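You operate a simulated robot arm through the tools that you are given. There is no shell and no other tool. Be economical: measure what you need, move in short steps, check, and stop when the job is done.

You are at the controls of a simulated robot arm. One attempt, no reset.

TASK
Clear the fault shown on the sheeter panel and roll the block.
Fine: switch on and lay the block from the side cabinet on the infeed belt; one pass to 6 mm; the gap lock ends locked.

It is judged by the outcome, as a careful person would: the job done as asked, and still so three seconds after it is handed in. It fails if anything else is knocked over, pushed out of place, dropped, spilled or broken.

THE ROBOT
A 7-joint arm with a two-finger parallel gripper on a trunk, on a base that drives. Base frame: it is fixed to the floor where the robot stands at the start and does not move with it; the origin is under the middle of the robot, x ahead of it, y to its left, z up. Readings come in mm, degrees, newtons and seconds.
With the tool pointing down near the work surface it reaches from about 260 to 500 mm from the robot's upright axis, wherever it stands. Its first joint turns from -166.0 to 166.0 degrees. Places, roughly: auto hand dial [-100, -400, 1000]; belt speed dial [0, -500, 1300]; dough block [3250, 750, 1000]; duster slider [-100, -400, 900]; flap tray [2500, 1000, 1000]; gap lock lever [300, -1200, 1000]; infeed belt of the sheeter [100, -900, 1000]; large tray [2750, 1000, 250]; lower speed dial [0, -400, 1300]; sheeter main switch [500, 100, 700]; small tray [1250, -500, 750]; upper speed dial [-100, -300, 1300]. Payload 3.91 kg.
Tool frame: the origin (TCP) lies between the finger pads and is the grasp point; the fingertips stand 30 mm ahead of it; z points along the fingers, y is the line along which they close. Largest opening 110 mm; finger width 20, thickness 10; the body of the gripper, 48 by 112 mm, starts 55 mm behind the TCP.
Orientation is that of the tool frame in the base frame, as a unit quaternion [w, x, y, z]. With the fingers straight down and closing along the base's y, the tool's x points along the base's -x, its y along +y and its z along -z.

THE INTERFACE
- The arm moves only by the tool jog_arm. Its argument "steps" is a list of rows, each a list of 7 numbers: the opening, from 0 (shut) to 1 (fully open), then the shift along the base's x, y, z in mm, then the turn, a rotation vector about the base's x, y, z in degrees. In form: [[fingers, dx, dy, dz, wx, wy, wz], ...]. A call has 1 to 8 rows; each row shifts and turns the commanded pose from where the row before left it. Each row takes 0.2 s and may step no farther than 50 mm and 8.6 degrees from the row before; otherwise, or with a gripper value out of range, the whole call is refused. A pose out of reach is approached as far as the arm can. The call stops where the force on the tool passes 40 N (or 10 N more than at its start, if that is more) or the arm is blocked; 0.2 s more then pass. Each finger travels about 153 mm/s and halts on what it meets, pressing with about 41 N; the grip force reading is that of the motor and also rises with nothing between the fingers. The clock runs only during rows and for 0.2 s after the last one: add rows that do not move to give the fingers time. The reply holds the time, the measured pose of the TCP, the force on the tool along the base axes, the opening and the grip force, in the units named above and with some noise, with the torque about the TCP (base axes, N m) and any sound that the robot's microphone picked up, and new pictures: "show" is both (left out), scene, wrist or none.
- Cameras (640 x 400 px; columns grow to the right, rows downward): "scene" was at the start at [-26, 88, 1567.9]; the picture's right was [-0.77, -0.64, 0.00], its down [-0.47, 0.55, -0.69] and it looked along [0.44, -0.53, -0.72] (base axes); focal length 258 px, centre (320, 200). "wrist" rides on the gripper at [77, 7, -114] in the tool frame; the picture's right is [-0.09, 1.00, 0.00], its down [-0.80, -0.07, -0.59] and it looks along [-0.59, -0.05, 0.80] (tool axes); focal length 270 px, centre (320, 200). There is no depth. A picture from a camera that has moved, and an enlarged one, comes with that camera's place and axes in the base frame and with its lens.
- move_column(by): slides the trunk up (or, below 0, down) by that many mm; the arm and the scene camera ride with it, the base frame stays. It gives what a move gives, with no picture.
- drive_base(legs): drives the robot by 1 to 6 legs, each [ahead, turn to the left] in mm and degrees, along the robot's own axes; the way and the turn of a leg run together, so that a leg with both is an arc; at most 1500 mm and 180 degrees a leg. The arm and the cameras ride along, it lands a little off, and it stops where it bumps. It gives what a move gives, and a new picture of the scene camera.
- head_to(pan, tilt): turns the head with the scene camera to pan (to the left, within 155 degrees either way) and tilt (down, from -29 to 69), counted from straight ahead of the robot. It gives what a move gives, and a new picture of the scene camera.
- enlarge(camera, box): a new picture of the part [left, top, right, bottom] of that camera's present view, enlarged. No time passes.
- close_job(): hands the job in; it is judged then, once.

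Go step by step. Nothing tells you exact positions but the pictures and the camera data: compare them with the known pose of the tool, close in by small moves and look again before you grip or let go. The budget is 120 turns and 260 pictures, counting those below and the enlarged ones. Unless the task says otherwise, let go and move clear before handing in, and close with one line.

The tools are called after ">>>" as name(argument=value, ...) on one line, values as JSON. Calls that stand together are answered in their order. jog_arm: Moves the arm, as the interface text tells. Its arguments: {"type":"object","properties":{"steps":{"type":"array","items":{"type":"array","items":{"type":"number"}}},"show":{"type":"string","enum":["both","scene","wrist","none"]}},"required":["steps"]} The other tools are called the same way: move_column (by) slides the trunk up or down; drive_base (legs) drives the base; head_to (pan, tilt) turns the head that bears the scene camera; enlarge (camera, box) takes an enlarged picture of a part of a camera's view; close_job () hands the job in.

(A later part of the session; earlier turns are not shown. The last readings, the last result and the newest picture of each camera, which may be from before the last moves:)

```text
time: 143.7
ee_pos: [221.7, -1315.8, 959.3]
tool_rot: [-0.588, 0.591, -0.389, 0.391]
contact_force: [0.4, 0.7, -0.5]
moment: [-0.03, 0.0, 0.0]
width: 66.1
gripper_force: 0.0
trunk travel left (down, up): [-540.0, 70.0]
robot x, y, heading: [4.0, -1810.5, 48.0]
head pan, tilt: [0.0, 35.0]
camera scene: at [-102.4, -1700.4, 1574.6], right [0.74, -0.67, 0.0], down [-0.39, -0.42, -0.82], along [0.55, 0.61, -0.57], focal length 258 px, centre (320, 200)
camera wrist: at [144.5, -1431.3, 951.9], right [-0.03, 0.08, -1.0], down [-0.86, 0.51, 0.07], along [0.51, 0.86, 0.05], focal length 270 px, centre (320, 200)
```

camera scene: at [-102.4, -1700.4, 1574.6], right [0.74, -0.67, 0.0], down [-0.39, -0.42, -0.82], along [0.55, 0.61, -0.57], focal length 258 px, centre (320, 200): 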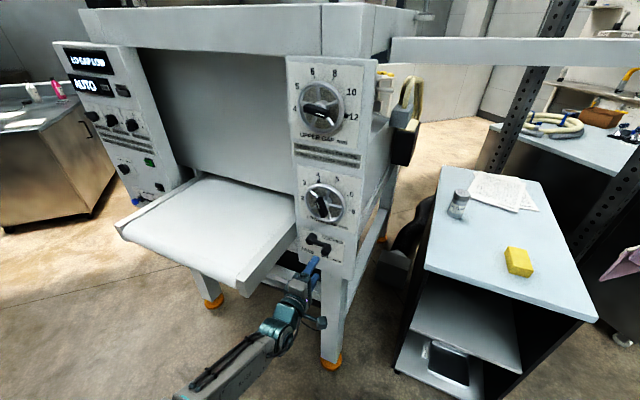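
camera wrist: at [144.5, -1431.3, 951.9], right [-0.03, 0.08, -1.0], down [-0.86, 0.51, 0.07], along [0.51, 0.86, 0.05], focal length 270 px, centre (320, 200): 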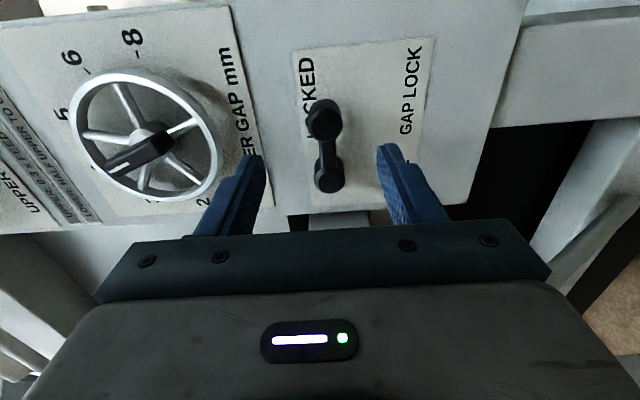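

>>> jog_arm(steps=[[0.6, 25, 15, 0, 0, 0, 0], [0.6, 27, 12, 0, 0, 0, 0], [0.6, 23, 10, 0, 0, 0, 0]])

```text
time: 144.5
ee_pos: [293.6, -1276.9, 958.4]
tool_rot: [-0.589, 0.591, -0.389, 0.391]
contact_force: [0.1, -0.8, 0.4]
moment: [0.0, -0.01, -0.01]
width: 65.9
gripper_force: 0.0
trunk travel left (down, up): [-540.0, 70.0]
robot x, y, heading: [3.6, -1812.1, 47.9]
head pan, tilt: [0.0, 35.0]
camera scene: at [-102.1, -1700.3, 1574.6], right [0.74, -0.67, 0.0], down [-0.39, -0.42, -0.82], along [0.55, 0.61, -0.57], focal length 258 px, centre (320, 200)
camera wrist: at [218.2, -1393.1, 950.5], right [-0.04, 0.08, -1.0], down [-0.86, 0.51, 0.07], along [0.51, 0.86, 0.05], focal length 270 px, centre (320, 200)
```

scene: 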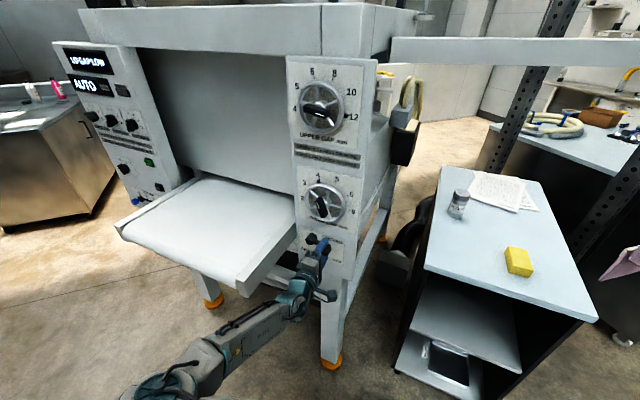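
wrist: 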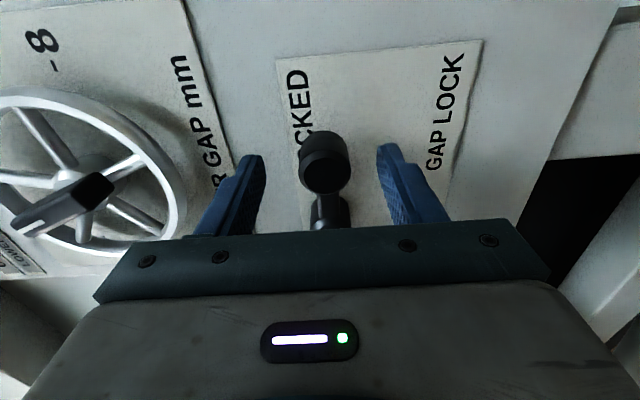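

The handle is a bit left; I'll shift left 10, advance 22 and check.

>>> jog_arm(steps=[[0.6, -4, 9, 0, 0, 0, 0], [0.6, 10, 4.4, 0, 0, 0, 0], [0.6, 10, 4.4, 0, 0, 0, 0]], show="wrist")

```text
time: 145.3
ee_pos: [311.2, -1259.2, 958.4]
tool_rot: [-0.588, 0.59, -0.39, 0.392]
contact_force: [0.0, 0.5, 0.2]
moment: [-0.03, -0.03, 0.02]
width: 66.1
gripper_force: 0.0
trunk travel left (down, up): [-540.0, 70.0]
robot x, y, heading: [2.9, -1808.2, 47.8]
head pan, tilt: [0.0, 35.0]
camera wrist: at [235.9, -1375.2, 951.3], right [-0.04, 0.08, -1.0], down [-0.86, 0.51, 0.07], along [0.51, 0.86, 0.05], focal length 270 px, centre (320, 200)
```

wrist: 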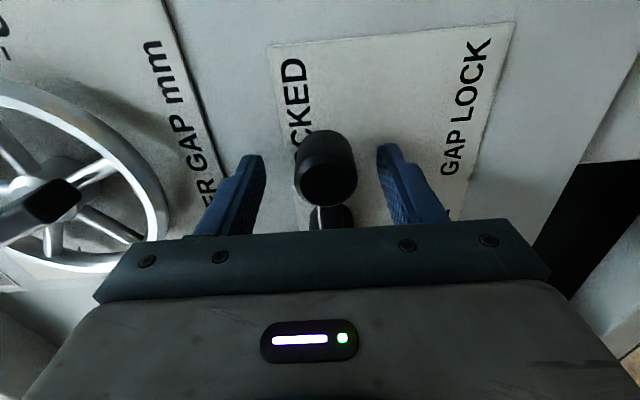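

>>> jog_arm(steps=[[0.45, 4, 2, 0, 0, 0, 0], [0.3, 0, 0, 0, 0, 0, 0], [0.2, 0, 0, 0, 0, 0, 0], [0.1, 0, 0, 0, 0, 0, 0], [0.0, 0, 0, 0, 0, 0, 0]], show="wrist")

```text
time: 146.5
ee_pos: [315.3, -1258.0, 955.1]
tool_rot: [-0.587, 0.593, -0.39, 0.389]
contact_force: [-2.1, -5.1, -29.8]
moment: [0.78, -1.29, 0.52]
width: 26.0
gripper_force: 45.0
trunk travel left (down, up): [-540.0, 70.0]
robot x, y, heading: [2.9, -1810.0, 47.8]
head pan, tilt: [0.0, 35.0]
camera wrist: at [239.5, -1373.0, 948.5], right [-0.04, 0.07, -1.0], down [-0.86, 0.51, 0.07], along [0.51, 0.86, 0.04], focal length 270 px, centre (320, 200)
```

wrist: 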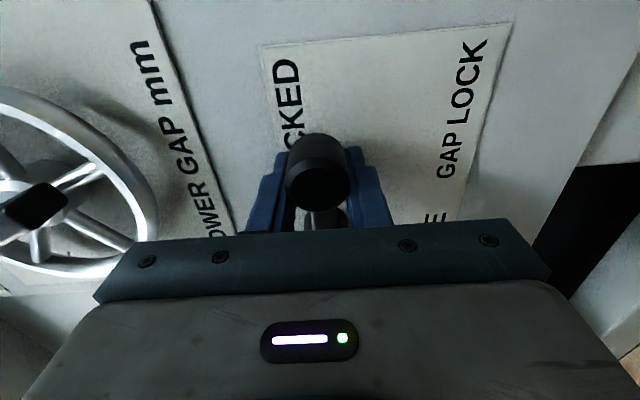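

Handle gripped. Now swing it clockwise down to FREE along its arc.

>>> jog_arm(steps=[[0, 0, 0, -4, 0, 0, 0], [0, -0.2, 0.5, -7.2, 6.9, 2.96, 0], [0, -0.55, 1.3, -7, 6.9, 2.96, 0], [0, -0.9, 2.1, -6.8, 6.9, 2.96, 0], [0, -1.3, 2.9, -6.5, 6.9, 2.96, 0]], show="wrist")

```text
time: 147.7
ee_pos: [311.6, -1250.1, 931.2]
tool_rot: [0.672, -0.468, 0.529, -0.223]
contact_force: [5.0, 15.2, 14.9]
moment: [0.56, -0.73, -0.41]
width: 24.9
gripper_force: 44.9
trunk travel left (down, up): [-540.0, 70.0]
robot x, y, heading: [-0.7, -1812.4, 47.8]
head pan, tilt: [0.0, 35.0]
camera wrist: at [231.5, -1353.0, 883.8], right [-0.23, 0.53, -0.82], down [-0.81, 0.37, 0.46], along [0.55, 0.76, 0.34], focal length 270 px, centre (320, 200)
```

wrist: 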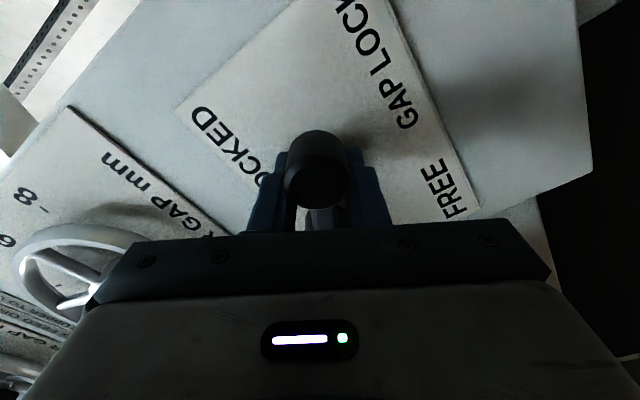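

>>> jog_arm(steps=[[0, -1.6, 3.7, -5.5, 6.9, 2.96, 0], [0, -1.9, 4.3, -5, 6.9, 2.96, 0], [0, -2.1, 5, -4.3, 6.9, 2.96, 0], [0, -2.4, 5.5, -3.6, 6.9, 2.96, 0]], show="none")

>>> jog_arm(steps=[[0, -2.6, 6, -2.8, 6.9, 2.96, 0], [0, -2.7, 6.2, -2, 6.9, 2.96, 0], [0, -2.6, 6, -1.2, 6.9, 2.96, 0], [0, -2.5, 6, -0.5, 6.9, 2.96, 0]], show="wrist")

```text
time: 148.7
ee_pos: [304.4, -1232.1, 910.0]
tool_rot: [0.705, -0.318, 0.633, -0.041]
contact_force: [9.8, 22.6, 19.1]
moment: [0.05, -0.92, -0.96]
width: 25.2
gripper_force: 44.5
trunk travel left (down, up): [-540.0, 70.0]
robot x, y, heading: [0.3, -1809.9, 47.7]
head pan, tilt: [0.0, 35.0]
```

```text
time: 149.2
ee_pos: [305.6, -1234.5, 911.4]
tool_rot: [0.711, -0.254, 0.656, 0.015]
contact_force: [-6.1, -17.8, 16.6]
moment: [-1.81, 0.72, 0.95]
width: 24.7
gripper_force: 44.7
trunk travel left (down, up): [-540.0, 70.0]
robot x, y, heading: [5.1, -1810.0, 47.5]
head pan, tilt: [0.0, 35.0]
stopped in row 2: the force on the tool passed its limit (the readings are from after the stop); the commanded pose is now the measured one
camera wrist: at [207.2, -1294.7, 835.3], right [-0.37, 0.89, -0.26], down [-0.64, -0.04, 0.77], along [0.68, 0.45, 0.58], focal length 270 px, centre (320, 200)
```

wrist: 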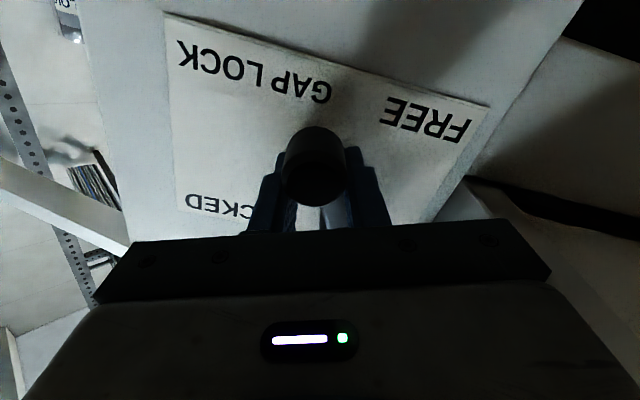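

It resisted at about 60°. I'll try one gentle step further on a corrected arc to tell whether that's the end stop.

>>> jog_arm(steps=[[0, 0, 0, 0, 0, 0, 0], [0, -1.5, 3.5, -2, 4.6, 2, 0], [0, -1.5, 3.5, -1.5, 4.6, 2, 0]], show="none")

>>> jog_arm(steps=[[0.35, 0, 0, 0, 0, 0, 0], [0.5, 0, 0, 0, 0, 0, 0], [0.5, -23, -10, 0, 0, 0, 0], [0.5, -37, -16, 0, 0, 0, 0]])

```text
time: 149.8
ee_pos: [304.9, -1232.0, 913.7]
tool_rot: [0.711, -0.226, 0.664, 0.042]
contact_force: [-11.1, -19.8, 18.2]
moment: [-1.98, 0.68, 1.09]
width: 26.5
gripper_force: 45.5
trunk travel left (down, up): [-540.0, 70.0]
robot x, y, heading: [3.9, -1810.7, 47.4]
head pan, tilt: [0.0, 35.0]
stopped in row 3: the force on the tool passed its limit (the readings are from after the stop); the commanded pose is now the measured one
```

```text
time: 150.8
ee_pos: [246.8, -1255.0, 912.2]
tool_rot: [0.709, -0.228, 0.666, 0.043]
contact_force: [0.7, 0.0, 0.2]
moment: [0.01, 0.02, 0.02]
width: 54.9
gripper_force: 0.1
trunk travel left (down, up): [-540.0, 70.0]
robot x, y, heading: [1.5, -1808.3, 47.4]
head pan, tilt: [0.0, 35.0]
camera scene: at [-102.9, -1700.9, 1574.5], right [0.74, -0.67, 0.0], down [-0.39, -0.42, -0.82], along [0.55, 0.6, -0.57], focal length 258 px, centre (320, 200)
camera wrist: at [145.7, -1310.4, 833.5], right [-0.37, 0.91, -0.18], down [-0.61, -0.1, 0.79], along [0.7, 0.4, 0.59], focal length 270 px, centre (320, 200)
```

scene: 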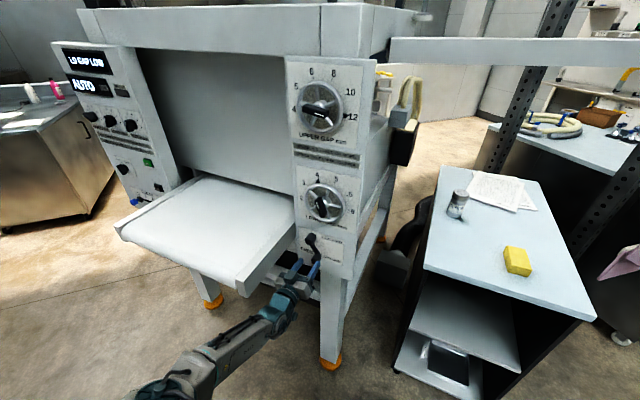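
wrist: 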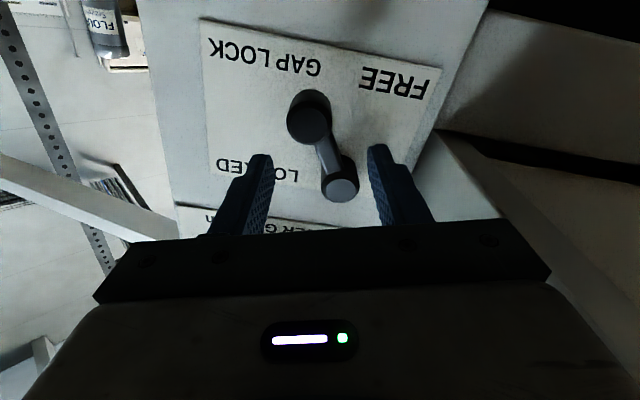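

The gripper body likely met the infeed table's side rail, as the lever isn't yet at FREE. I'll roll the gripper narrow-side and push the handle the rest of the way with closed fingers from the right.

>>> jog_arm(steps=[[0.5, -10, -10, 0, -7.35, -3.16, 0], [0.3, 8, -18, 0, -7.35, -3.16, 0], [0, 8, -18, 0, -7.35, -3.16, 0], [0, 0, 0, 0, -7.35, -3.16, 0], [0, 0, 0, 0, -7.35, -3.16, 0], [0, 0, 0, 0, -7.35, -3.16, 0], [0, 0, 0, 0, -7.35, -3.16, 0], [0, 0, 0, 0, -7.35, -3.16, 0]], show="none")

>>> jog_arm(steps=[[0, 10, 4, 0, -5.5, -2.4, 0], [0, 12, 5, 0, 0, 0, 0], [0, 10, 4.4, 0, 0, 0, 0]])

```text
time: 152.6
ee_pos: [252.9, -1301.7, 908.7]
tool_rot: [0.63, -0.547, 0.436, -0.337]
contact_force: [0.4, 0.4, -0.7]
moment: [0.01, -0.04, 0.03]
width: 0.1
gripper_force: 37.8
trunk travel left (down, up): [-540.0, 70.0]
robot x, y, heading: [0.9, -1810.4, 47.5]
head pan, tilt: [0.0, 35.0]
```

```text
time: 153.4
ee_pos: [284.3, -1288.9, 908.7]
tool_rot: [0.612, -0.569, 0.408, -0.368]
contact_force: [0.5, 0.1, 0.2]
moment: [0.0, 0.0, -0.02]
width: 0.1
gripper_force: 37.7
trunk travel left (down, up): [-540.0, 70.0]
robot x, y, heading: [1.2, -1810.8, 47.6]
head pan, tilt: [0.0, 35.0]
camera scene: at [-102.3, -1700.4, 1574.6], right [0.74, -0.68, 0.0], down [-0.39, -0.42, -0.82], along [0.55, 0.6, -0.57], focal length 258 px, centre (320, 200)
camera wrist: at [209.8, -1403.4, 893.0], right [-0.05, 0.16, -0.99], down [-0.86, 0.49, 0.12], along [0.5, 0.86, 0.12], focal length 270 px, centre (320, 200)
```

scene: 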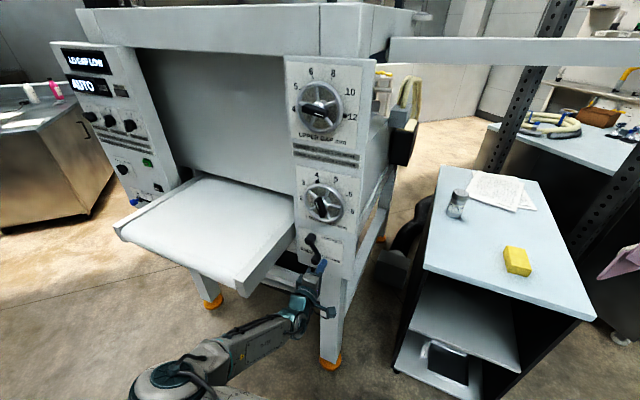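
wrist: 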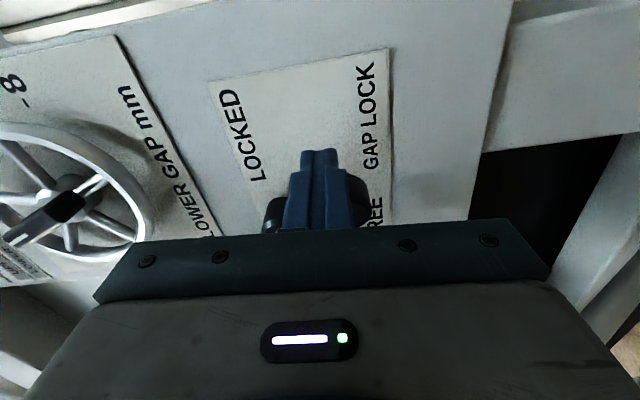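

>>> jog_arm(steps=[[0, 17, 7, 0, 0, 0, 0], [0, 17, 7, 0, 0, 0, 0], [0, -4, 9.2, 0, 0, 0, 0], [0, -4, 9.2, 0, 0, 0, 0], [0, -2.4, 5.5, -1, 0, 0, 0], [0, -2.4, 5.5, -1, 0, 0, 0]])

```text
time: 154.6
ee_pos: [316.5, -1265.0, 910.0]
tool_rot: [0.609, -0.564, 0.413, -0.375]
contact_force: [0.1, -13.5, 6.0]
moment: [-0.14, 0.13, 0.3]
width: 0.2
gripper_force: 38.1
trunk travel left (down, up): [-540.0, 70.0]
robot x, y, heading: [-1.9, -1812.2, 47.1]
head pan, tilt: [0.0, 35.0]
stopped in row 5: the force on the tool passed its limit (the readings are from after the stop); the commanded pose is now the measured one
camera scene: at [-102.9, -1702.6, 1574.8], right [0.73, -0.68, 0.0], down [-0.39, -0.42, -0.82], along [0.56, 0.6, -0.57], focal length 258 px, centre (320, 200)
camera wrist: at [237.5, -1377.9, 894.0], right [-0.04, 0.16, -0.99], down [-0.85, 0.51, 0.12], along [0.52, 0.85, 0.12], focal length 270 px, centre (320, 200)
```

scene: 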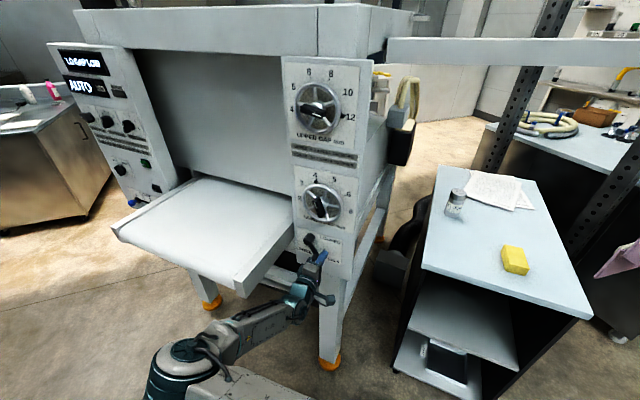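
wrist: 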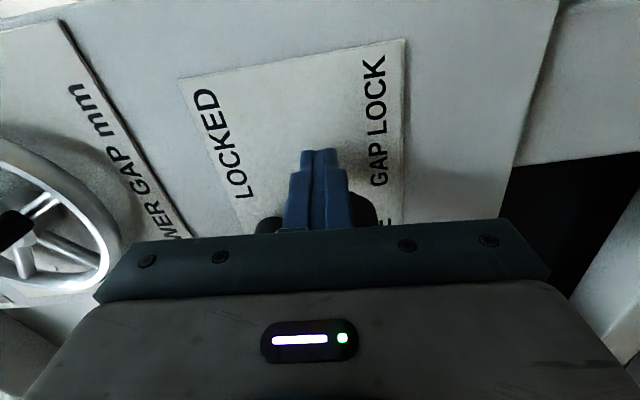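

>>> jog_arm(steps=[[0, -0.8, 1.8, 0, 0, 0, 0], [0, -0.8, 1.8, 0, 0, 0, 0], [0, -0.8, 1.8, 0, 0, 0, 0], [0, -0.8, 1.8, 0, 0, 0, 0], [0, -0.8, 1.8, 0, 0, 0, 0], [0, -0.8, 1.8, 0, 0, 0, 0]], show="none")

>>> jog_arm(steps=[[0, 2, -4.6, 0, 0, 0, 0], [0, -34, -15, 0, 0, 0, 0], [0, -10, -40, 0, 0, 0, 0]])

```text
time: 155.3
ee_pos: [315.8, -1264.6, 911.7]
tool_rot: [0.606, -0.562, 0.415, -0.38]
contact_force: [-0.1, -15.4, 7.6]
moment: [-0.16, 0.15, 0.38]
width: 0.0
gripper_force: 37.8
trunk travel left (down, up): [-540.0, 70.0]
robot x, y, heading: [0.8, -1812.1, 46.9]
head pan, tilt: [0.0, 35.0]
stopped in row 3: the force on the tool passed its limit (the readings are from after the stop); the commanded pose is now the measured one
```

```text
time: 156.2
ee_pos: [272.6, -1321.2, 907.0]
tool_rot: [0.605, -0.566, 0.413, -0.378]
contact_force: [-0.6, -0.1, -0.3]
moment: [-0.02, -0.01, 0.03]
width: 0.2
gripper_force: 37.7
trunk travel left (down, up): [-540.0, 70.0]
robot x, y, heading: [3.7, -1811.7, 47.0]
head pan, tilt: [0.0, 35.0]
camera scene: at [-102.1, -1700.5, 1574.5], right [0.73, -0.68, 0.0], down [-0.39, -0.42, -0.82], along [0.56, 0.6, -0.57], focal length 258 px, centre (320, 200)
camera wrist: at [194.0, -1434.0, 892.5], right [-0.04, 0.16, -0.99], down [-0.85, 0.51, 0.12], along [0.53, 0.84, 0.11], focal length 270 px, centre (320, 200)
```

scene: 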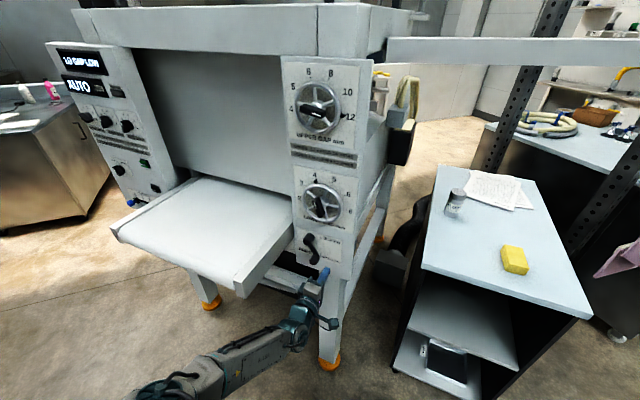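
wrist: 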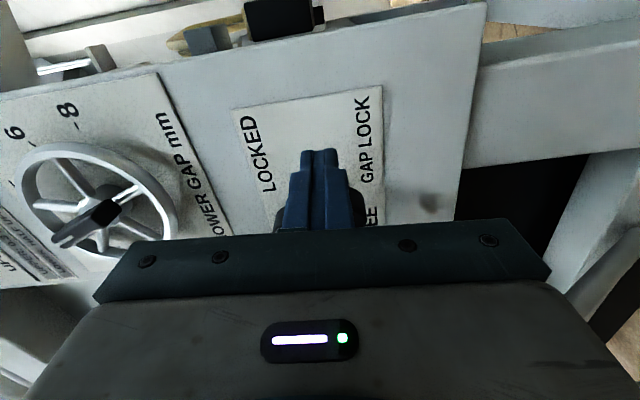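

>>> enlarge(camera="scene", box=[285, 170, 365, 280])

```text
3.64 times, centred on (325, 225) of scene
camera zoom: at [-102.1, -1700.5, 1574.5], right [0.73, -0.68, 0.0], down [-0.39, -0.42, -0.82], along [0.56, 0.6, -0.57], focal length 940 px, centre (302, 109)
```

zoom: 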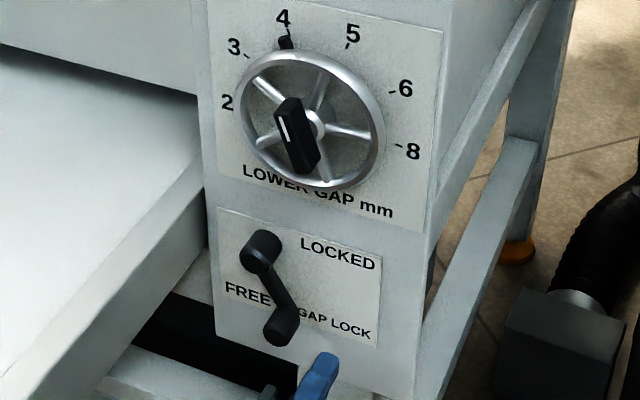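

The lever now hangs near FREE against a firm stop; I'll test by turning the wheel. Moving up to the lower gap knob.

>>> move_column(by=70)

>>> jog_arm(steps=[[0.3, -10, 2, 20, 7.5, 3.2, 0], [0.6, -4, 4, 20, 7.5, 3.2, 0], [0.7, -4, 4, 20, 7.5, 3.2, 0], [0.7, -4, 4, 20, 7.5, 3.2, 0], [0.7, -4, 4, 20, 7.5, 3.2, 0], [0.7, -4, 4, 20, 7.5, 3.2, 0], [0.7, -4, 4, 20, 7.5, 3.2, 0], [0.7, 0, 4, 11, 7.5, 3.2, 0]])

```text
time: 157.2
ee_pos: [272.8, -1320.5, 977.4]
tool_rot: [0.606, -0.566, 0.413, -0.377]
contact_force: [-0.1, -0.8, 0.2]
moment: [0.03, -0.02, -0.02]
width: 0.0
gripper_force: 37.6
trunk travel left (down, up): [-610.0, 0.0]
robot x, y, heading: [-1.0, -1811.2, 47.0]
head pan, tilt: [0.0, 35.0]
```

```text
time: 159.0
ee_pos: [237.6, -1290.0, 1130.8]
tool_rot: [0.703, -0.256, 0.663, 0.007]
contact_force: [0.2, 0.0, 1.0]
moment: [0.01, 0.02, -0.01]
width: 77.0
gripper_force: 0.0
trunk travel left (down, up): [-610.0, 0.0]
robot x, y, heading: [-0.2, -1810.8, 47.0]
head pan, tilt: [0.0, 35.0]
camera scene: at [-101.8, -1700.3, 1644.5], right [0.73, -0.68, 0.0], down [-0.39, -0.42, -0.82], along [0.56, 0.6, -0.57], focal length 258 px, centre (320, 200)
camera wrist: at [137.6, -1351.2, 1056.1], right [-0.36, 0.89, -0.27], down [-0.62, -0.02, 0.78], along [0.69, 0.45, 0.56], focal length 270 px, centre (320, 200)
```

scene: 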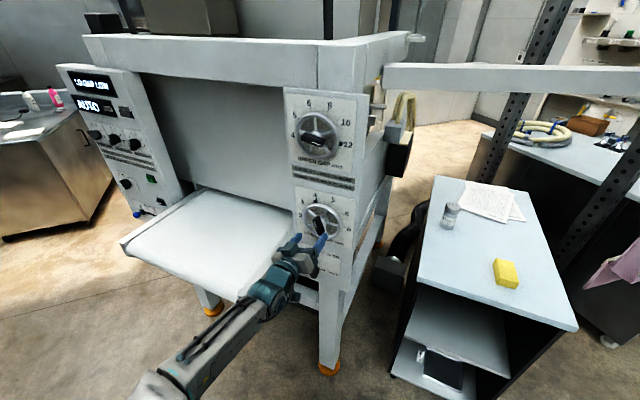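
wrist: 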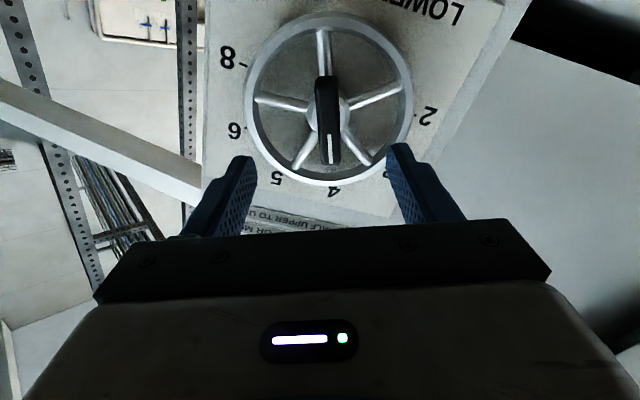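

Aligned with the knob. Advancing 80 mm with a small left/down correction.

>>> jog_arm(steps=[[0.7, 23, 16, -2, 0, 0, 0], [0.7, 25, 11, -2, 0, 0, 0], [0.7, 23, 10, 0, 0, 0, 0]], show="wrist")

```text
time: 159.8
ee_pos: [291.2, -1255.5, 1122.7]
tool_rot: [0.701, -0.262, 0.663, 0.01]
contact_force: [-13.5, -5.9, 1.5]
moment: [0.02, 0.05, 0.63]
width: 76.5
gripper_force: 0.0
trunk travel left (down, up): [-610.0, 0.0]
robot x, y, heading: [-2.8, -1811.5, 47.4]
head pan, tilt: [0.0, 35.0]
stopped in row 3: the force on the tool passed its limit (the readings are from after the stop); the commanded pose is now the measured one
camera wrist: at [191.2, -1318.6, 1048.9], right [-0.37, 0.89, -0.27], down [-0.62, -0.02, 0.78], along [0.69, 0.46, 0.56], focal length 270 px, centre (320, 200)
```

wrist: 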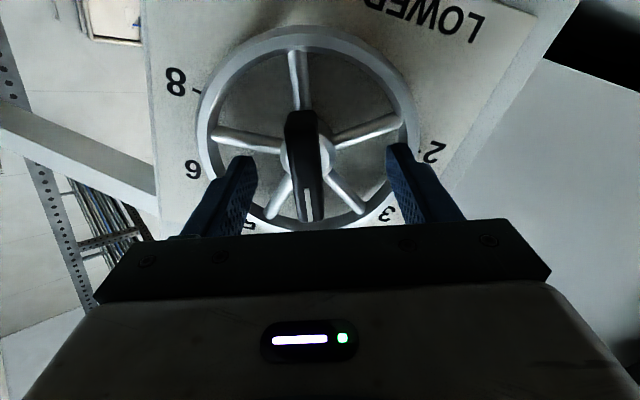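

A fingertip touched the rim; I'll back off, narrow the opening, and recenter a bit right.

>>> jog_arm(steps=[[0.7, -11, -5, 0, 0, 0, 0], [0.42, 2, -5, 0, 0, 0, 0], [0.42, 0, 0, 0, 0, 0, 0], [0.42, 13, 6, 0, 0, 0, 0]], show="wrist")

```text
time: 160.8
ee_pos: [293.4, -1261.3, 1120.7]
tool_rot: [0.701, -0.26, 0.664, 0.009]
contact_force: [-25.0, -17.4, -3.0]
moment: [0.06, 0.12, 0.48]
width: 45.7
gripper_force: 0.0
trunk travel left (down, up): [-610.0, 0.0]
robot x, y, heading: [-0.2, -1812.7, 47.6]
head pan, tilt: [0.0, 35.0]
camera wrist: at [193.2, -1323.8, 1048.1], right [-0.37, 0.89, -0.27], down [-0.62, -0.02, 0.78], along [0.69, 0.46, 0.56], focal length 270 px, centre (320, 200)
```

wrist: 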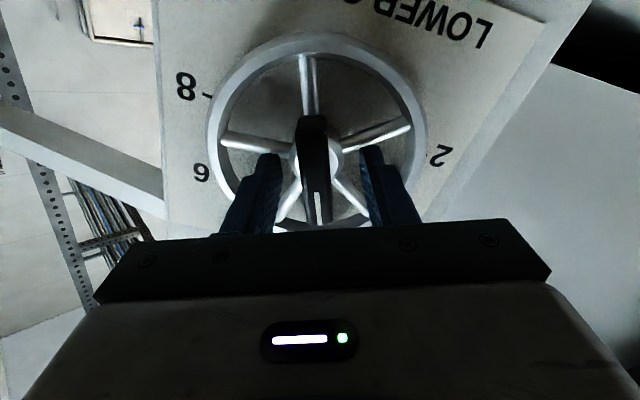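

Tips rest on the spokes with the knob between the pads. Back off 5 mm and close.

>>> jog_arm(steps=[[0.42, -5, -1, 0, 0, 0, 0], [0.3, 0, 0, 0, 0, 0, 0], [0.2, 0, 0, 0, 0, 0, 0], [0.1, 0, 0, 0, 0, 0, 0], [0, 0, 0, 0, 0, 0, 0]], show="wrist")

```text
time: 162.0
ee_pos: [293.9, -1262.7, 1122.6]
tool_rot: [0.702, -0.258, 0.664, 0.008]
contact_force: [-7.2, -10.4, 6.9]
moment: [-0.06, 0.03, 0.84]
width: 16.1
gripper_force: 44.7
trunk travel left (down, up): [-610.0, 0.0]
robot x, y, heading: [1.6, -1814.1, 47.1]
head pan, tilt: [0.0, 35.0]
camera wrist: at [193.5, -1324.8, 1049.2], right [-0.36, 0.89, -0.27], down [-0.62, -0.02, 0.78], along [0.69, 0.45, 0.56], focal length 270 px, centre (320, 200)
```

wrist: 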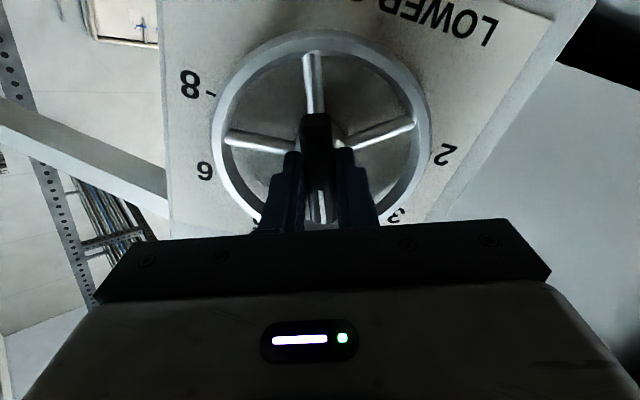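

>>> jog_arm(steps=[[0, 0, 0, 0, 5.5, 2.4, 0], [0, 0, 0, 0, 5.5, 2.4, 0], [0, 0, 0, 0, 5.5, 2.4, 0], [0, 0, 0, 0, 5.5, 2.4, 0]], show="wrist")

```text
time: 163.0
ee_pos: [293.0, -1262.2, 1123.3]
tool_rot: [0.68, -0.119, 0.706, 0.157]
contact_force: [-5.7, -15.3, 6.0]
moment: [0.47, -1.21, 0.76]
width: 16.0
gripper_force: 45.2
trunk travel left (down, up): [-610.0, 0.0]
robot x, y, heading: [-2.2, -1810.0, 47.1]
head pan, tilt: [0.0, 35.0]
camera wrist: at [181.3, -1296.5, 1048.6], right [-0.38, 0.91, 0.15], down [-0.48, -0.33, 0.81], along [0.79, 0.23, 0.57], focal length 270 px, centre (320, 200)
```

wrist: 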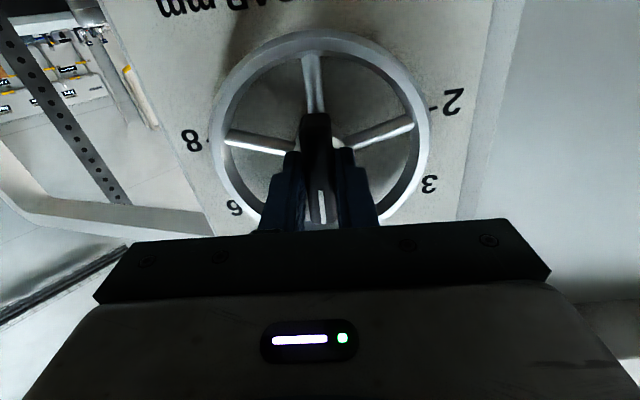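

The wheel turns — the lock is free. Continuing clockwise.

>>> jog_arm(steps=[[0, 0, 0, 0, 5.5, 2.4, 0], [0, 0, 0, 0, 5.5, 2.4, 0], [0, 0, 0, 0, 5.5, 2.4, 0], [0, 0, 0, 0, 5.5, 2.4, 0], [0, 0, 0, 0, 5.5, 2.4, 0], [0, 0, 0, 0, 5.5, 2.4, 0], [0, 0, 0, 0, 5.5, 2.4, 0], [0, 0, 0, 0, 0, 0, 0]])

>>> enlarge(camera="scene", box=[280, 170, 370, 270])

>>> enlarge(camera="scene", box=[50, 55, 150, 125])

```text
time: 164.8
ee_pos: [293.1, -1263.1, 1122.7]
tool_rot: [0.572, 0.136, 0.705, 0.397]
contact_force: [-4.6, -12.6, 8.1]
moment: [0.74, -1.64, 0.04]
width: 15.9
gripper_force: 44.2
trunk travel left (down, up): [-610.0, 0.0]
robot x, y, heading: [0.5, -1814.5, 47.5]
head pan, tilt: [0.0, 35.0]
camera scene: at [-103.9, -1704.1, 1644.7], right [0.73, -0.68, 0.0], down [-0.39, -0.42, -0.82], along [0.56, 0.6, -0.57], focal length 258 px, centre (320, 200)
camera wrist: at [162.9, -1254.9, 1076.5], right [-0.24, 0.59, 0.77], down [-0.28, -0.8, 0.53], along [0.93, -0.09, 0.35], focal length 270 px, centre (320, 200)
```

scene: 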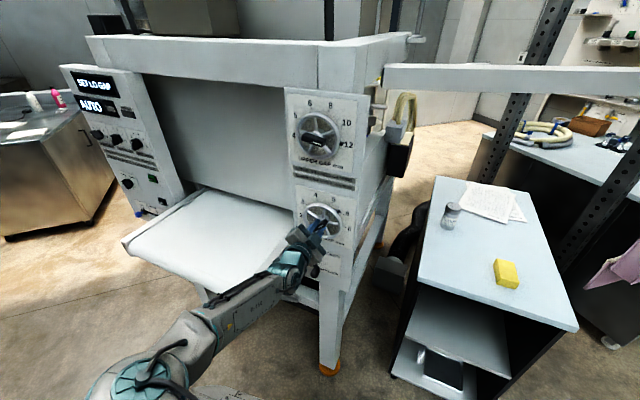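
wrist: 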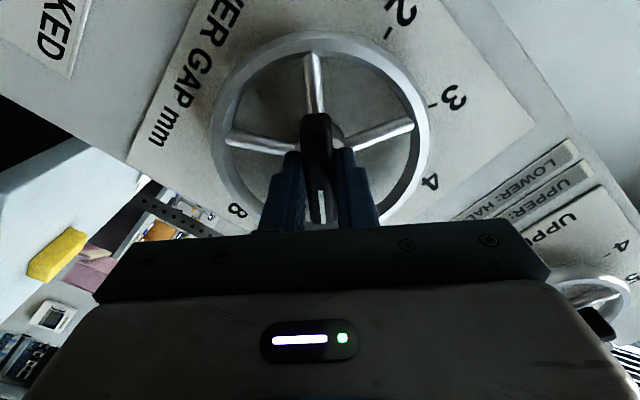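

```text
4.00 times, centred on (325, 220) of scene
camera zoom: at [-103.9, -1704.1, 1644.7], right [0.73, -0.68, 0.0], down [-0.39, -0.42, -0.82], along [0.56, 0.6, -0.57], focal length 1034 px, centre (300, 120)
```

zoom: 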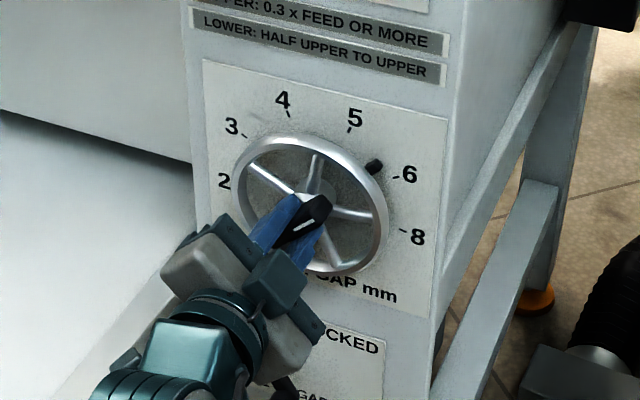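

```text
5.71 times, centred on (100, 90) of scene
camera zoom: at [-103.9, -1704.1, 1644.7], right [0.73, -0.68, 0.0], down [-0.39, -0.42, -0.82], along [0.56, 0.6, -0.57], focal length 1477 px, centre (1577, 829)
```

zoom: 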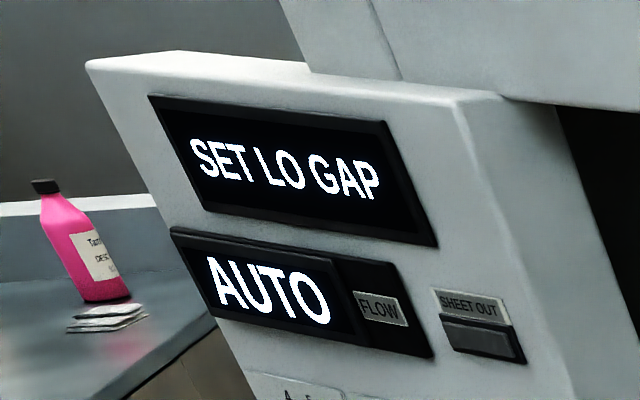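

The display says "SET LO GAP"; pin is a little short of 6. A bit more.

>>> jog_arm(steps=[[0, 0, 0, 0, 5.9, 2.6, 0], [0, 0, 0, 0, 5.9, 2.6, 0], [0, 0, 0, 0, 0, 0, 0]], show="wrist")

>>> enlarge(camera="scene", box=[310, 180, 360, 240])

>>> enlarge(camera="scene", box=[50, 55, 150, 125])

```text
time: 165.6
ee_pos: [293.9, -1263.0, 1122.5]
tool_rot: [0.523, 0.211, 0.686, 0.46]
contact_force: [-6.3, -14.7, 8.2]
moment: [0.9, -1.87, -0.66]
width: 15.9
gripper_force: 44.6
trunk travel left (down, up): [-610.0, 0.0]
robot x, y, heading: [-0.0, -1814.5, 47.4]
head pan, tilt: [0.0, 35.0]
camera wrist: at [159.4, -1247.1, 1091.0], right [-0.16, 0.42, 0.89], down [-0.24, -0.9, 0.38], along [0.96, -0.15, 0.24], focal length 270 px, centre (320, 200)
```

wrist: 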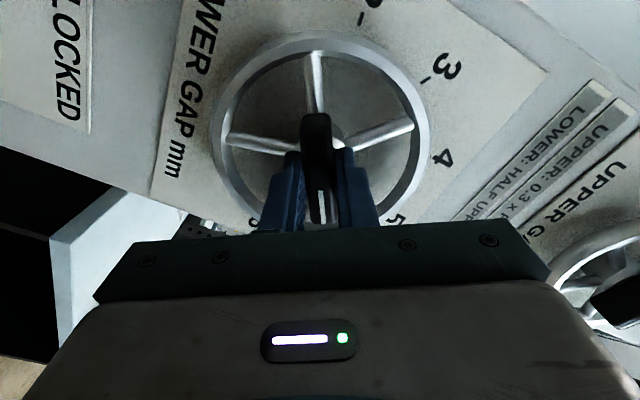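

```text
6.67 times, centred on (335, 210) of scene
camera zoom: at [-104.4, -1704.4, 1644.7], right [0.73, -0.68, 0.0], down [-0.39, -0.42, -0.82], along [0.56, 0.6, -0.57], focal length 1723 px, centre (220, 133)
```

zoom: 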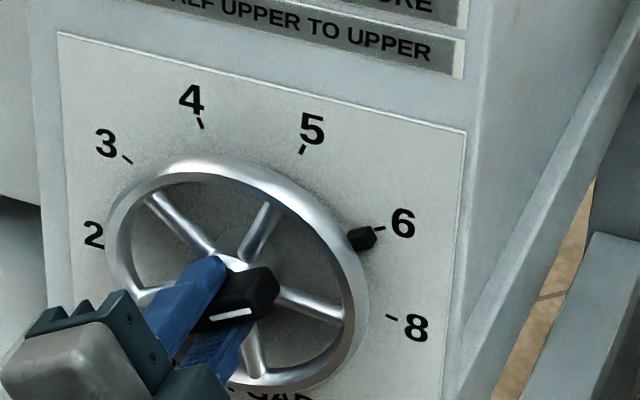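

```text
5.71 times, centred on (100, 90) of scene
camera zoom: at [-104.4, -1704.4, 1644.7], right [0.73, -0.68, 0.0], down [-0.39, -0.42, -0.82], along [0.56, 0.6, -0.57], focal length 1477 px, centre (1577, 829)
```

zoom: 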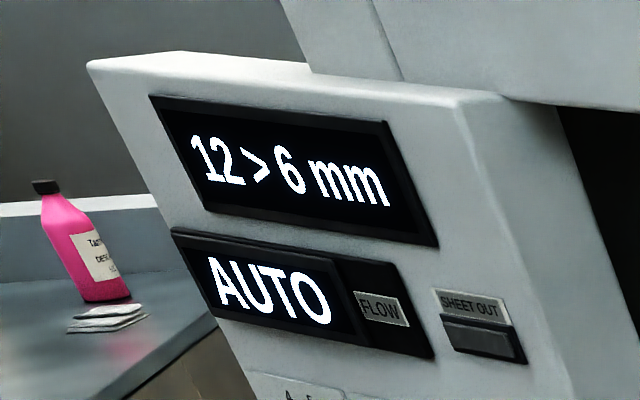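

The display shows "12 > 6 mm": fault cleared. Release and back away, and check it stays.

>>> jog_arm(steps=[[0.2, 0, 0, 0, 0, 0, 0], [0.4, 0, 0, 0, 0, 0, 0], [0.4, -18, -8, 0, 0, 0, 0], [0.4, -37, -16, 0, 0, 0, 0], [0.4, -10, -4, -30, -7.35, -3.16, 0], [0.4, 0, 0, -30, -7.35, -3.16, 0], [0.4, 0, 0, -30, -7.35, -3.16, 0], [0.4, 0, 0, -30, -7.35, -3.16, 0]], show="scene")

>>> enlarge(camera="scene", box=[50, 55, 150, 125])

>>> jog_arm(steps=[[0.5, 0, 0, 0, -7.35, -3.16, 0], [0.6, 0, 0, 0, -7.35, -3.16, 0], [0.6, 0, 0, 0, -7.35, -3.16, 0], [0.6, 0, 0, 0, -7.35, -3.16, 0], [0.6, 0, 0, 0, -7.35, -3.16, 0], [0.6, 0, 0, 0, -7.35, -3.16, 0]])

```text
time: 167.4
ee_pos: [230.8, -1287.3, 1001.0]
tool_rot: [0.631, 0.019, 0.719, 0.289]
contact_force: [0.1, -0.5, -0.1]
moment: [-0.02, 0.0, 0.03]
width: 44.0
gripper_force: 0.1
trunk travel left (down, up): [-610.0, 0.0]
robot x, y, heading: [-2.2, -1812.6, 47.2]
head pan, tilt: [0.0, 35.0]
camera scene: at [-102.2, -1700.5, 1644.6], right [0.73, -0.68, 0.0], down [-0.39, -0.42, -0.82], along [0.56, 0.6, -0.57], focal length 258 px, centre (320, 200)
```

scene: 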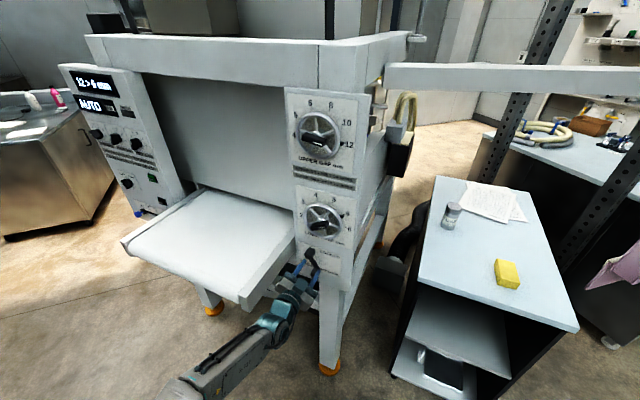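

```text
5.71 times, centred on (100, 90) of scene
camera zoom: at [-102.2, -1700.5, 1644.6], right [0.73, -0.68, 0.0], down [-0.39, -0.42, -0.82], along [0.56, 0.6, -0.57], focal length 1477 px, centre (1577, 829)
```

zoom: 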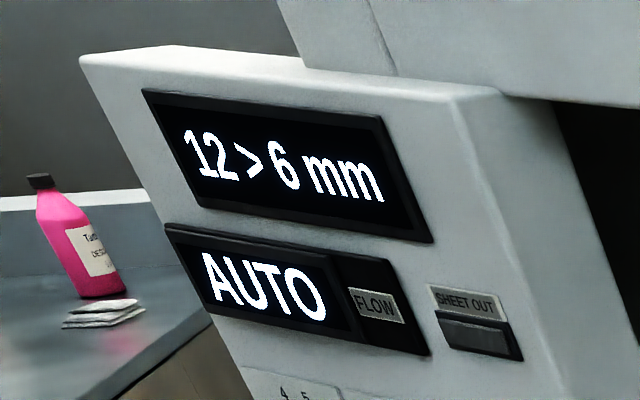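

```text
time: 168.8
ee_pos: [229.8, -1288.3, 1001.3]
tool_rot: [0.699, -0.266, 0.664, -0.001]
contact_force: [-0.6, 0.0, 1.5]
moment: [0.02, 0.01, -0.01]
width: 65.9
gripper_force: 0.0
trunk travel left (down, up): [-610.0, 0.0]
robot x, y, heading: [-1.4, -1811.2, 47.4]
head pan, tilt: [0.0, 35.0]
camera scene: at [-102.4, -1700.9, 1644.6], right [0.73, -0.68, 0.0], down [-0.39, -0.42, -0.82], along [0.56, 0.6, -0.57], focal length 258 px, centre (320, 200)
camera wrist: at [128.9, -1352.0, 929.3], right [-0.36, 0.89, -0.29], down [-0.62, 0.0, 0.78], along [0.69, 0.46, 0.55], focal length 270 px, centre (320, 200)
```

scene: 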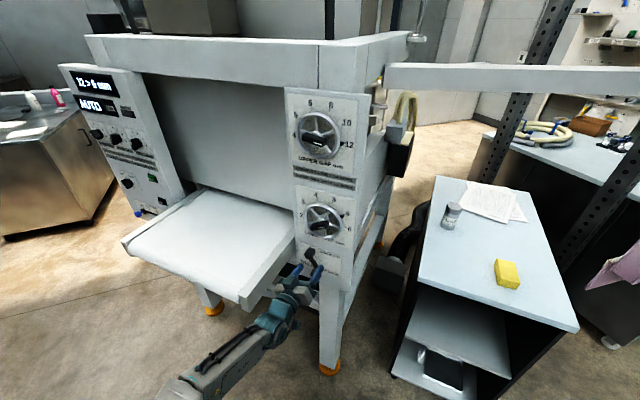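
wrist: 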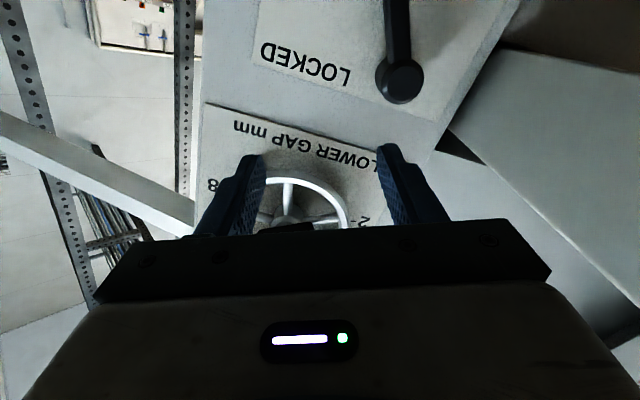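

Stays at 12 > 6 mm. Now lower to the lock handle and look.

>>> jog_arm(steps=[[0.6, -4, 10, -45, 0, 0, 0], [0.6, -5, 10, -44, 0, 0, 0]], show="wrist")

```text
time: 169.4
ee_pos: [219.1, -1267.3, 911.3]
tool_rot: [0.698, -0.266, 0.665, 0.0]
contact_force: [-0.3, -0.5, 0.2]
moment: [-0.02, -0.02, -0.01]
width: 66.0
gripper_force: 0.1
trunk travel left (down, up): [-610.0, 0.0]
robot x, y, heading: [1.8, -1814.0, 47.0]
head pan, tilt: [0.0, 35.0]
camera wrist: at [119.3, -1331.3, 839.4], right [-0.36, 0.89, -0.29], down [-0.62, 0.0, 0.78], along [0.7, 0.46, 0.55], focal length 270 px, centre (320, 200)
```

wrist: 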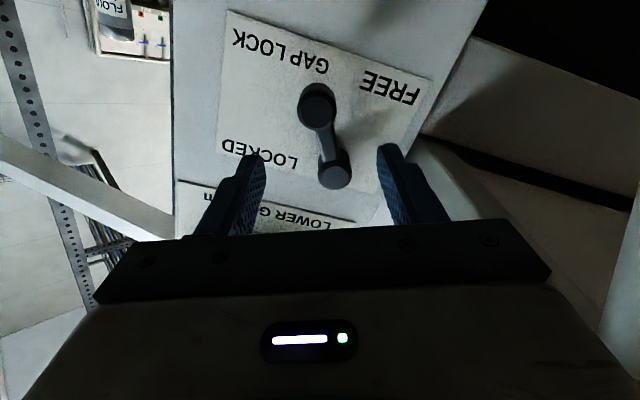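

>>> jog_arm(steps=[[0.6, 3.4, -7.9, -13, 0, 0, 0], [0.6, 32, 14, 0, 0, 0, 0], [0.6, 28, 12, 0, 0, 0, 0]], show="wrist")

```text
time: 170.2
ee_pos: [282.1, -1248.5, 898.4]
tool_rot: [0.698, -0.265, 0.665, 0.0]
contact_force: [-0.1, 0.2, 0.4]
moment: [0.01, -0.01, -0.03]
width: 65.9
gripper_force: 0.0
trunk travel left (down, up): [-610.0, 0.0]
robot x, y, heading: [4.2, -1813.4, 47.2]
head pan, tilt: [0.0, 35.0]
camera wrist: at [181.9, -1312.1, 826.6], right [-0.36, 0.89, -0.29], down [-0.62, 0.0, 0.78], along [0.7, 0.46, 0.55], focal length 270 px, centre (320, 200)
```

wrist: 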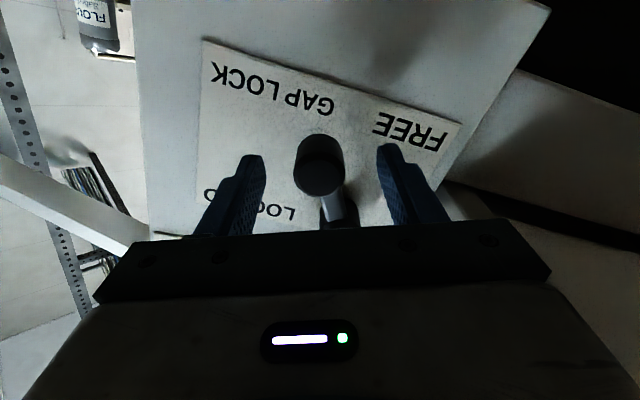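

>>> jog_arm(steps=[[0.6, 12, 5, 0, 0, 0, 0], [0.5, 11, 5, 0, 0, 0, 0], [0.35, 0, 0, 0, 0, 0, 0], [0.2, 0, 0, 0, 0, 0, 0], [0.1, 0, 0, 0, 0, 0, 0], [0, 0, 0, 0, 0, 0, 0]], show="wrist")

```text
time: 171.6
ee_pos: [306.1, -1240.8, 897.3]
tool_rot: [0.699, -0.264, 0.665, -0.002]
contact_force: [2.2, -4.3, 2.0]
moment: [0.34, 0.02, 1.4]
width: 27.6
gripper_force: 45.1
trunk travel left (down, up): [-610.0, 0.0]
robot x, y, heading: [1.5, -1813.3, 47.3]
head pan, tilt: [0.0, 35.0]
camera wrist: at [205.5, -1302.6, 826.5], right [-0.36, 0.89, -0.29], down [-0.62, 0.0, 0.78], along [0.7, 0.46, 0.55], focal length 270 px, centre (320, 200)
```

wrist: 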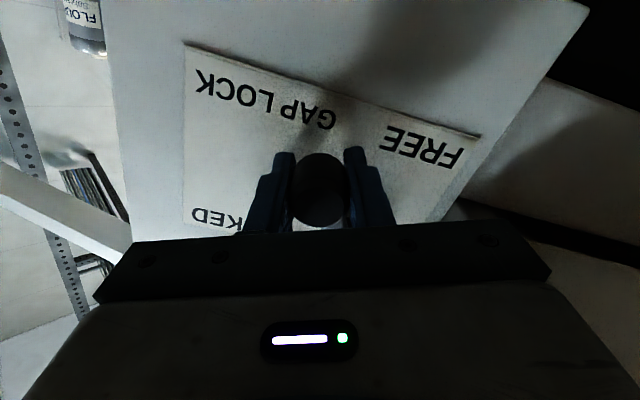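

Gripped. Now swing it back counter-clockwise up to LOCKED.

>>> jog_arm(steps=[[0, 2.1, -4.8, 4.7, -6.73, -2.9, 0], [0, 1.8, -4.3, 5.4, -6.73, -2.9, 0], [0, 1.5, -3.6, 5.8, -6.73, -2.9, 0]], show="none")

>>> jog_arm(steps=[[0, 1.2, -2.8, 6.3, -6.73, -2.9, 0], [0, 0.9, -2.1, 6.7, -6.73, -2.9, 0], [0, 0.6, -1.3, 6.9, -6.73, -2.9, 0]], show="none")

>>> jog_arm(steps=[[0, 0.2, -0.5, 7, -6.73, -2.9, 0], [0, -0.1, 0.3, 7.1, -6.73, -2.9, 0], [0, -0.5, 1.2, 6.9, -6.73, -2.9, 0]], show="both")

```text
time: 172.4
ee_pos: [312.8, -1254.5, 913.2]
tool_rot: [0.689, -0.384, 0.6, -0.138]
contact_force: [-1.7, -11.1, -2.3]
moment: [-0.09, 1.24, 0.74]
width: 28.0
gripper_force: 44.8
trunk travel left (down, up): [-610.0, 0.0]
robot x, y, heading: [0.6, -1816.7, 47.1]
head pan, tilt: [0.0, 35.0]
```

```text
time: 173.2
ee_pos: [315.2, -1263.3, 935.7]
tool_rot: [0.655, -0.484, 0.513, -0.27]
contact_force: [-1.2, -33.4, -8.2]
moment: [-0.29, 1.04, 0.57]
width: 28.0
gripper_force: 45.4
trunk travel left (down, up): [-610.0, 0.0]
robot x, y, heading: [0.8, -1812.6, 47.0]
head pan, tilt: [0.0, 35.0]
```

```text
time: 174.0
ee_pos: [316.6, -1262.0, 955.6]
tool_rot: [0.595, -0.572, 0.408, -0.39]
contact_force: [10.1, -30.1, -10.6]
moment: [-0.39, 1.07, -0.2]
width: 28.2
gripper_force: 45.7
trunk travel left (down, up): [-610.0, 0.0]
robot x, y, heading: [-1.1, -1811.4, 47.1]
head pan, tilt: [0.0, 35.0]
camera scene: at [-99.3, -1704.1, 1644.7], right [0.73, -0.68, 0.0], down [-0.39, -0.42, -0.82], along [0.56, 0.6, -0.57], focal length 258 px, centre (320, 200)
camera wrist: at [237.6, -1375.1, 943.3], right [-0.03, 0.12, -0.99], down [-0.84, 0.53, 0.09], along [0.54, 0.84, 0.09], focal length 270 px, centre (320, 200)
```

scene: 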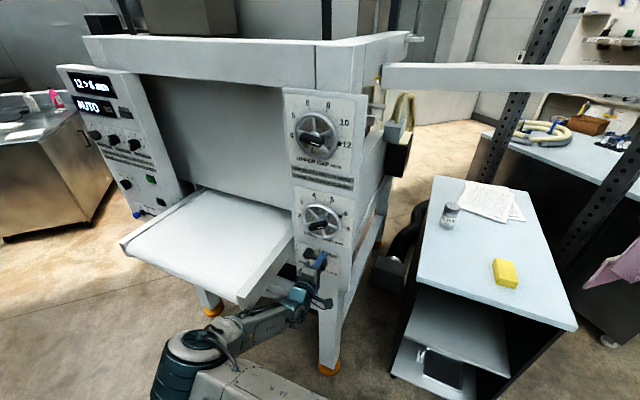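
wrist: 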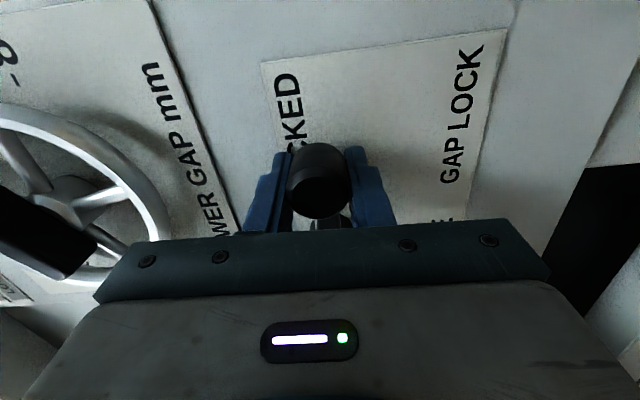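

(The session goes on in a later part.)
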